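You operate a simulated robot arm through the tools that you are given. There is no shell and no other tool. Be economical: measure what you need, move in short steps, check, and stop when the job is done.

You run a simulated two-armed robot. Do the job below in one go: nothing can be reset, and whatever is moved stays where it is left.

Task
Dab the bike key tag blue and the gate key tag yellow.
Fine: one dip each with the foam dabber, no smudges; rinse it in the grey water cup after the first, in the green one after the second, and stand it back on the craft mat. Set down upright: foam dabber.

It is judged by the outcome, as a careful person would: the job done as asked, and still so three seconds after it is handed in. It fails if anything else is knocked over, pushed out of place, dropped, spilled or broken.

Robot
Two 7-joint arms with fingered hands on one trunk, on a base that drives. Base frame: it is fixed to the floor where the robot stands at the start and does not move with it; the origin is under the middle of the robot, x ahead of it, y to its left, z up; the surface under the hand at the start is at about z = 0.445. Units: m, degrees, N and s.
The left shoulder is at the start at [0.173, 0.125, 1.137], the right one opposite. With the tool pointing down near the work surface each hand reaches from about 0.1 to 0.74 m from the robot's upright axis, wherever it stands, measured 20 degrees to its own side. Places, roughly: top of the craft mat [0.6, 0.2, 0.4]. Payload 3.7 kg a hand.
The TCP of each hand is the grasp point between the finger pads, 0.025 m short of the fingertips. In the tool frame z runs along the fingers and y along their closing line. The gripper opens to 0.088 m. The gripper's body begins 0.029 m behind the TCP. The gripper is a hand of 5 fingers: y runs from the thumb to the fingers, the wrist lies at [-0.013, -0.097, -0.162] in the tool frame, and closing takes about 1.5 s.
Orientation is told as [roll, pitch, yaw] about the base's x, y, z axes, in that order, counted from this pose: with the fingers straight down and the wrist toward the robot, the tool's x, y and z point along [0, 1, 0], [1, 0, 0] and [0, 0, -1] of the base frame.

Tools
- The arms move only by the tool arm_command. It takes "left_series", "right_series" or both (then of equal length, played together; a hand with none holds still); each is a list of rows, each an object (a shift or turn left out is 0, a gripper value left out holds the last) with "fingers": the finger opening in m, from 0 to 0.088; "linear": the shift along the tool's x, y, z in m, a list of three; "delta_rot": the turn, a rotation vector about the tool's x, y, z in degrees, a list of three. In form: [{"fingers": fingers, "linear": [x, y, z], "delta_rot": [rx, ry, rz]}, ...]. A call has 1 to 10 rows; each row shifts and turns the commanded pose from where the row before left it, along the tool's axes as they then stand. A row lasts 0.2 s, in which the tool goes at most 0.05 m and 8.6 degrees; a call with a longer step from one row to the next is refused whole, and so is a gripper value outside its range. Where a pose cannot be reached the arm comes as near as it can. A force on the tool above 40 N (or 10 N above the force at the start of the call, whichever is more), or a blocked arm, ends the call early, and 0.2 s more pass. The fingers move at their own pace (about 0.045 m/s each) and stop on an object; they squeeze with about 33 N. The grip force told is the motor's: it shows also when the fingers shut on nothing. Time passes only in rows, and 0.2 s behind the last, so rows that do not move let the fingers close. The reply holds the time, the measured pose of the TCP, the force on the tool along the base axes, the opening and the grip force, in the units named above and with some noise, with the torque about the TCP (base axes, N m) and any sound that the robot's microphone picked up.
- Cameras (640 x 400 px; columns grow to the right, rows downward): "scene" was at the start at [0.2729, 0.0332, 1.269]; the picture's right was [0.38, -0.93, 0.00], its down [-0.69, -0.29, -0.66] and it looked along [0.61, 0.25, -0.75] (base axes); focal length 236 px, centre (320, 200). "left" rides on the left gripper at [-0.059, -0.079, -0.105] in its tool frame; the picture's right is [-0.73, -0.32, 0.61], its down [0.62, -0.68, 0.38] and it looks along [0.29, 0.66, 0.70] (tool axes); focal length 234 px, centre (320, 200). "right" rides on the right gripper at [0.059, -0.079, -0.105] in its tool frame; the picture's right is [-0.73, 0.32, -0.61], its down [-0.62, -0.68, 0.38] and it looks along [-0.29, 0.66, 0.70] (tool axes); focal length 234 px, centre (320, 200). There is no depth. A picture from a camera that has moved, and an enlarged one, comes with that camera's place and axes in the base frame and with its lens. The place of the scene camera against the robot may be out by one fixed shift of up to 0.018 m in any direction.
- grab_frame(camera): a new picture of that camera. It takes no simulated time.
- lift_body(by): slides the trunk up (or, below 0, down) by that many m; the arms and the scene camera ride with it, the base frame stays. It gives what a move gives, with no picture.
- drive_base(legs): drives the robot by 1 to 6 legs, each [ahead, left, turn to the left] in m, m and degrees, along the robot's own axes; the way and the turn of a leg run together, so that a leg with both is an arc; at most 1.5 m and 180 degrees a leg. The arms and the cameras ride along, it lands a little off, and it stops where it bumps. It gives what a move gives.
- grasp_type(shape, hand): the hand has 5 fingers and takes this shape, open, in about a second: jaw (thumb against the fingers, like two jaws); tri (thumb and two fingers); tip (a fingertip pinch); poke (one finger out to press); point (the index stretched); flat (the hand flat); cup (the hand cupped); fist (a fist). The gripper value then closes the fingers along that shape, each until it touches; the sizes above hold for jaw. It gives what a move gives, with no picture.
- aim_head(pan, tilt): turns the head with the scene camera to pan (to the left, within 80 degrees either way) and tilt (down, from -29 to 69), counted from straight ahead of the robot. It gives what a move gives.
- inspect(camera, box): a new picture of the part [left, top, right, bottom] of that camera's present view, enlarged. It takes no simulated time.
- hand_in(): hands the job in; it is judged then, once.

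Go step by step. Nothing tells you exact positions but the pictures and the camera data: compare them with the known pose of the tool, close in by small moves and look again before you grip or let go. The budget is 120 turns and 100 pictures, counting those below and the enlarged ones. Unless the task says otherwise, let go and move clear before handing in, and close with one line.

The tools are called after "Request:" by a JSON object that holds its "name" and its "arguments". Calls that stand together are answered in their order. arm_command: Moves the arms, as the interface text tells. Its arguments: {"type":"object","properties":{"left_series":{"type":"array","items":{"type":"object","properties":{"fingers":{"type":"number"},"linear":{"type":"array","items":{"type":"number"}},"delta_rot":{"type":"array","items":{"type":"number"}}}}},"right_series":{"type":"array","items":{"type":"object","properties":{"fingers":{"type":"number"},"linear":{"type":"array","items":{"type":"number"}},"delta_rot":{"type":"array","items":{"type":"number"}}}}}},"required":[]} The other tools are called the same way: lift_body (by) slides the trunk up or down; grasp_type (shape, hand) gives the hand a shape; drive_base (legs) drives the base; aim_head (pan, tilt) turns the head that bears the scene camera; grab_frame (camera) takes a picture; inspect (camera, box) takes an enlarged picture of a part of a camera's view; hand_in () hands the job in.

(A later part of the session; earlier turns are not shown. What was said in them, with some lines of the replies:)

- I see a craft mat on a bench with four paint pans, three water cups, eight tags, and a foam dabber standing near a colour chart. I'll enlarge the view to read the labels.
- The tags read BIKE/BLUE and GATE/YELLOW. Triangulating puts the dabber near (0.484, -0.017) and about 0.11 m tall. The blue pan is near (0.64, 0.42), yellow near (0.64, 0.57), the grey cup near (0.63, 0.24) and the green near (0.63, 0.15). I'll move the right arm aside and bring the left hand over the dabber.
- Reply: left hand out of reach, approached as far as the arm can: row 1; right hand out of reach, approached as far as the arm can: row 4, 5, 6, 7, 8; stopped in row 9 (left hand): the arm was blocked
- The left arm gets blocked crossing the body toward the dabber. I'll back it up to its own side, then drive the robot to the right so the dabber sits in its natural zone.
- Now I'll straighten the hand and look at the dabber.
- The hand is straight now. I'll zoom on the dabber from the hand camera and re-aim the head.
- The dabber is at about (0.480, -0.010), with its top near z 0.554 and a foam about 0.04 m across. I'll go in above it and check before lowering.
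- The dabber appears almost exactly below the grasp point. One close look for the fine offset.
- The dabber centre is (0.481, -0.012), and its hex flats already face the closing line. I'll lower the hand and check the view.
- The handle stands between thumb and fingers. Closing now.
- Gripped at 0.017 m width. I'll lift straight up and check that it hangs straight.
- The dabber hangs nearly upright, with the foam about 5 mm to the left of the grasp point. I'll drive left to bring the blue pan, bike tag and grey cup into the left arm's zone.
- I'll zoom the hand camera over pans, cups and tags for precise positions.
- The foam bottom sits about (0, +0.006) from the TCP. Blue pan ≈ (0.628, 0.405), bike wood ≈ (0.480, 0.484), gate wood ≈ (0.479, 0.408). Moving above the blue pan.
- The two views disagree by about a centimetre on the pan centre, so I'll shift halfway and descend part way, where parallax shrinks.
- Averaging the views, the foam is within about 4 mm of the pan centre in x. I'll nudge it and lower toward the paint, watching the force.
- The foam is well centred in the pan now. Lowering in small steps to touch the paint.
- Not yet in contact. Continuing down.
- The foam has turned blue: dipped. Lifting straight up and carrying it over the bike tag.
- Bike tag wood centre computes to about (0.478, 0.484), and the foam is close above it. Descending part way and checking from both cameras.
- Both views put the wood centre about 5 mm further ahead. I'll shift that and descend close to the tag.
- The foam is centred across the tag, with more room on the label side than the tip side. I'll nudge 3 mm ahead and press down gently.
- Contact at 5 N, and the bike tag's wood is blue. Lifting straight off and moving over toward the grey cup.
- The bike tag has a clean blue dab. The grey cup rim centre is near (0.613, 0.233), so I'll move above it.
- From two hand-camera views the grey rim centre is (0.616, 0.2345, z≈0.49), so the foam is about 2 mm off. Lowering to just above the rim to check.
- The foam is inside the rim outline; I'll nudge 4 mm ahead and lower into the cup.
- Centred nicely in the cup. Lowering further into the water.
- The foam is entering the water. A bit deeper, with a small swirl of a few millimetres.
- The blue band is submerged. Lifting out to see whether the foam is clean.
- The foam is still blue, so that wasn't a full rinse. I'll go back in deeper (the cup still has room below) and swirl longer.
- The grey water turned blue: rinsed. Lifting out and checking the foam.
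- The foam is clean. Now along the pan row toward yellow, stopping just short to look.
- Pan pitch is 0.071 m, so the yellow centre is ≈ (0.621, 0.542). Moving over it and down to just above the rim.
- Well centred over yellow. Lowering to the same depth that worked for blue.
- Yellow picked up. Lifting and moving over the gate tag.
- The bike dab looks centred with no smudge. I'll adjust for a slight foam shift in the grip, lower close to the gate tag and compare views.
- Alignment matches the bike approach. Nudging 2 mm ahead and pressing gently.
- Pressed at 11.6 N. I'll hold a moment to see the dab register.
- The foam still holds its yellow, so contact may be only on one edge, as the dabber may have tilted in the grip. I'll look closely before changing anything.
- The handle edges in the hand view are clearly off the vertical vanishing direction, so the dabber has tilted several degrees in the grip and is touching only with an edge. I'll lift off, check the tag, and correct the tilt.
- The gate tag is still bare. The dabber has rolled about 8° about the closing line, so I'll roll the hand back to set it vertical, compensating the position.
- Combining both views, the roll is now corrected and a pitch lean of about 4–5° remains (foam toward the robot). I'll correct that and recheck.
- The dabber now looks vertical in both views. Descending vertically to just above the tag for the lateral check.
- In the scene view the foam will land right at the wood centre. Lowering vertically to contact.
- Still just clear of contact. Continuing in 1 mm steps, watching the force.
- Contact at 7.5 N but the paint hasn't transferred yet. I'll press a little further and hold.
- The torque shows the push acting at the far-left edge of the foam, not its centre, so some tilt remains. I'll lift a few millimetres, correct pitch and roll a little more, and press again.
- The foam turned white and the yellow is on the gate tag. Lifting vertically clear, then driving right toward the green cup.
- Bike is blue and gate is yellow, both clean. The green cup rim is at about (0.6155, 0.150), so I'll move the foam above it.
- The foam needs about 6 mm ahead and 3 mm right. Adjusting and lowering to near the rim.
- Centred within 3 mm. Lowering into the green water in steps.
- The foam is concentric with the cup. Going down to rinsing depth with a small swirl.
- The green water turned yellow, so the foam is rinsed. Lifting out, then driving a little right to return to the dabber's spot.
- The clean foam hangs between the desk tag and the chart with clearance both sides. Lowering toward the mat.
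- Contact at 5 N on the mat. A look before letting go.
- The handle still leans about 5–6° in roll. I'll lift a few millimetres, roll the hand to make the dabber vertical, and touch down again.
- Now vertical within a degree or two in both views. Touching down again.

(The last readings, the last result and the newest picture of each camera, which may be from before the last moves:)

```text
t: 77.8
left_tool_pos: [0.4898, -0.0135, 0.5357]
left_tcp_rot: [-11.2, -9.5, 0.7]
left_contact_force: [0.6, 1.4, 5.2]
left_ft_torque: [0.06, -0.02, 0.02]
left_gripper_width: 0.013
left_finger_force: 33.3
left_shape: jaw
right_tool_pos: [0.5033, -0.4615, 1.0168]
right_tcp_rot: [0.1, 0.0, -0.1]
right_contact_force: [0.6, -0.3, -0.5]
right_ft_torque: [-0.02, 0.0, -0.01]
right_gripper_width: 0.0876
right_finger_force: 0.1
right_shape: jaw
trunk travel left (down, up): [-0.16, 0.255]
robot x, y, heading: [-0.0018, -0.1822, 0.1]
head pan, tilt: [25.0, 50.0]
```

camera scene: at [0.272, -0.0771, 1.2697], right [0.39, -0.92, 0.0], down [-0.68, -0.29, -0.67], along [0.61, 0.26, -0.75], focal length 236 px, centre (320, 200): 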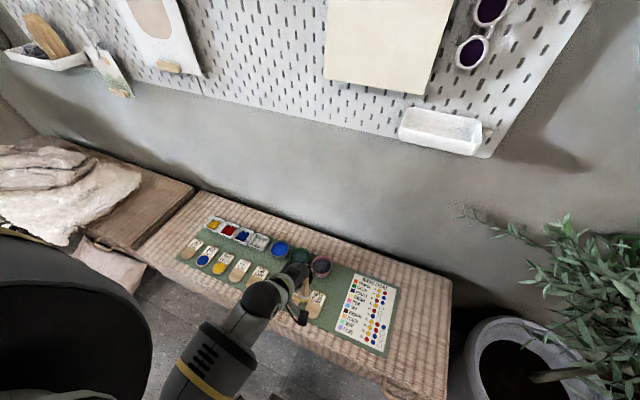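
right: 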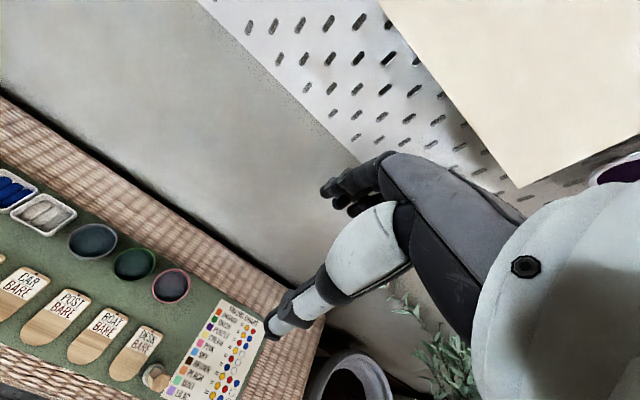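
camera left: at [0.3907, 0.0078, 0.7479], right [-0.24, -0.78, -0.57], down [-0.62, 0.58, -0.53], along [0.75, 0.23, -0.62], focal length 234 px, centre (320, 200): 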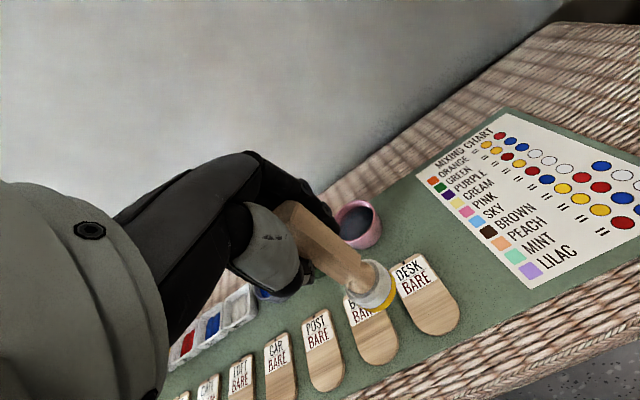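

Contact with about 5 N. Opening the fingers gently.

Request:
{"name": "arm_command", "arguments": {"left_series": [{"fingers": 0.018}, {"fingers": 0.022}, {"fingers": 0.028}, {"fingers": 0.036}, {"fingers": 0.046}, {}]}}

Request:
{"name": "inspect", "arguments": {"camera": "left", "box": [250, 180, 490, 330]}}

```text
t: 79.2
left_tool_pos: [0.4897, -0.014, 0.5341]
left_tcp_rot: [-11.1, -9.3, 0.7]
left_contact_force: [-1.1, 0.1, -0.1]
left_ft_torque: [-0.01, 0.03, -0.01]
left_gripper_width: 0.0456
left_finger_force: 0.1
left_shape: jaw
right_tool_pos: [0.5033, -0.4619, 1.015]
right_tcp_rot: [0.1, 0.0, -0.2]
right_contact_force: [0.6, 0.3, -0.2]
right_ft_torque: [0.02, -0.01, 0.03]
right_gripper_width: 0.0875
right_finger_force: 0.0
right_shape: jaw
trunk travel left (down, up): [-0.16, 0.255]
robot x, y, heading: [-0.0033, -0.1851, 0.0]
head pan, tilt: [25.0, 50.0]
```

```text
2.67 times, centred on (370, 255) of left
camera zoom: at [0.3939, -0.0506, 0.6355], right [-0.23, -0.83, -0.5], down [-0.6, 0.53, -0.6], along [0.77, 0.16, -0.62], focal length 624 px, centre (187, 53)
```

zoom: 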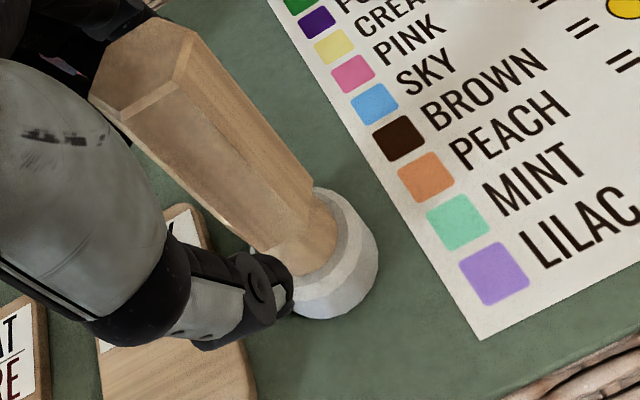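

The dabber stands free and upright. Opening fully, then rising vertically.

Request:
{"name": "arm_command", "arguments": {"left_series": [{"fingers": 0.088}, {}, {}, {}, {"linear": [-0.0029, 0.0024, -0.0145]}, {"linear": [-0.0038, 0.0032, -0.0193]}, {"linear": [-0.0057, 0.0048, -0.029]}, {"linear": [-0.0057, 0.0048, -0.029]}, {"linear": [-0.0076, 0.0064, -0.0386]}, {}]}}

Request:
{"name": "grab_frame", "arguments": {"camera": "left"}}

```text
t: 81.4
left_tool_pos: [0.4877, -0.012, 0.6693]
left_tcp_rot: [-11.1, -9.3, 0.7]
left_contact_force: [-0.4, -0.2, 0.1]
left_ft_torque: [-0.03, -0.04, 0.0]
left_gripper_width: 0.088
left_finger_force: 0.1
left_shape: jaw
right_tool_pos: [0.5038, -0.4621, 1.0165]
right_tcp_rot: [0.1, 0.1, -0.1]
right_contact_force: [0.0, -0.2, -0.6]
right_ft_torque: [0.02, -0.02, -0.05]
right_gripper_width: 0.0876
right_finger_force: 0.2
right_shape: jaw
trunk travel left (down, up): [-0.16, 0.255]
robot x, y, heading: [0.0021, -0.1833, 0.2]
head pan, tilt: [25.0, 50.0]
```

```text
2 pictures are left
camera left: at [0.3914, -0.0511, 0.77], right [-0.23, -0.83, -0.5], down [-0.6, 0.53, -0.6], along [0.77, 0.16, -0.62], focal length 234 px, centre (320, 200)
```

left: 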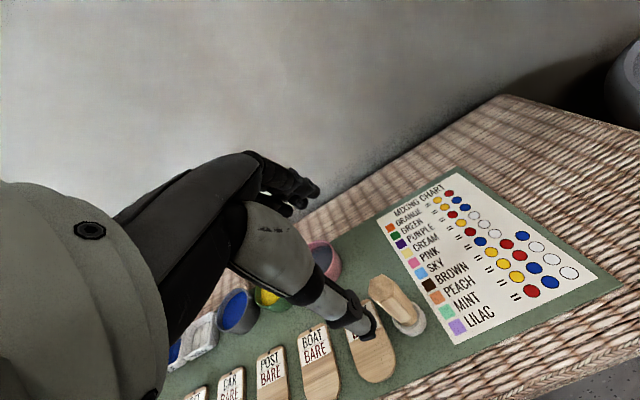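

The dabber stands upright on the mat. Retracting the hand and taking a last look at the whole scene.

Request:
{"name": "arm_command", "arguments": {"left_series": [{"linear": [0, 0, -0.04]}, {"linear": [0.03, -0.03, -0.02]}, {"linear": [0.03, -0.03, 0]}, {"linear": [0.03, -0.03, 0]}, {}]}}

Request:
{"name": "inspect", "arguments": {"camera": "scene", "box": [130, 200, 430, 390]}}

```text
t: 82.6
left_tool_pos: [0.3922, 0.0862, 0.6956]
left_tcp_rot: [-11.1, -9.4, 0.7]
left_contact_force: [0.1, -0.1, 0.4]
left_ft_torque: [0.02, -0.02, 0.01]
left_gripper_width: 0.0877
left_finger_force: 0.1
left_shape: jaw
right_tool_pos: [0.5042, -0.4617, 1.0152]
right_tcp_rot: [0.0, 0.0, -0.1]
right_contact_force: [-0.2, -0.8, 0.2]
right_ft_torque: [-0.03, 0.02, 0.0]
right_gripper_width: 0.0875
right_finger_force: 0.1
right_shape: jaw
trunk travel left (down, up): [-0.16, 0.255]
robot x, y, heading: [-0.0045, -0.1799, 0.2]
head pan, tilt: [25.0, 50.0]
```

```text
2.11 times, centred on (280, 295) of scene
camera zoom: at [0.2726, -0.1479, 1.2697], right [0.39, -0.92, 0.0], down [-0.69, -0.29, -0.67], along [0.61, 0.26, -0.74], focal length 497 px, centre (404, 0)
```

zoom: 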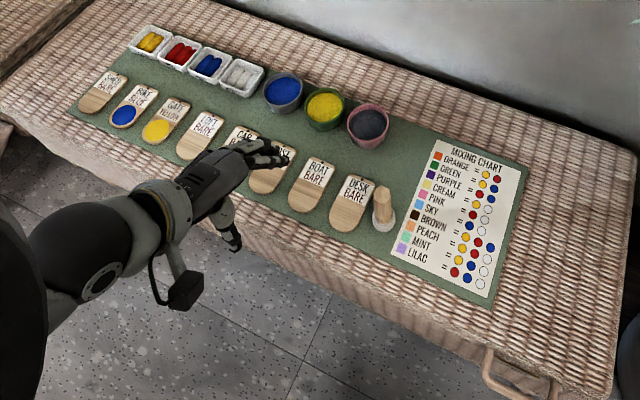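

The bike tag is blue, the gate tag is yellow, both rinse cups are used as asked, and the dabber stands upright on the mat. Everything else is in place, so I'm handing in.

Request:
{"name": "hand_in", "arguments": {}}

```text
The job is handed in.
```

I dabbed the bike key tag blue and the gate key tag yellow, with one dip each. The foam dabber was rinsed in the grey cup after the blue and in the green cup after the yellow, and it stands upright on the craft mat; the yellow dab needed several presses before the paint took.
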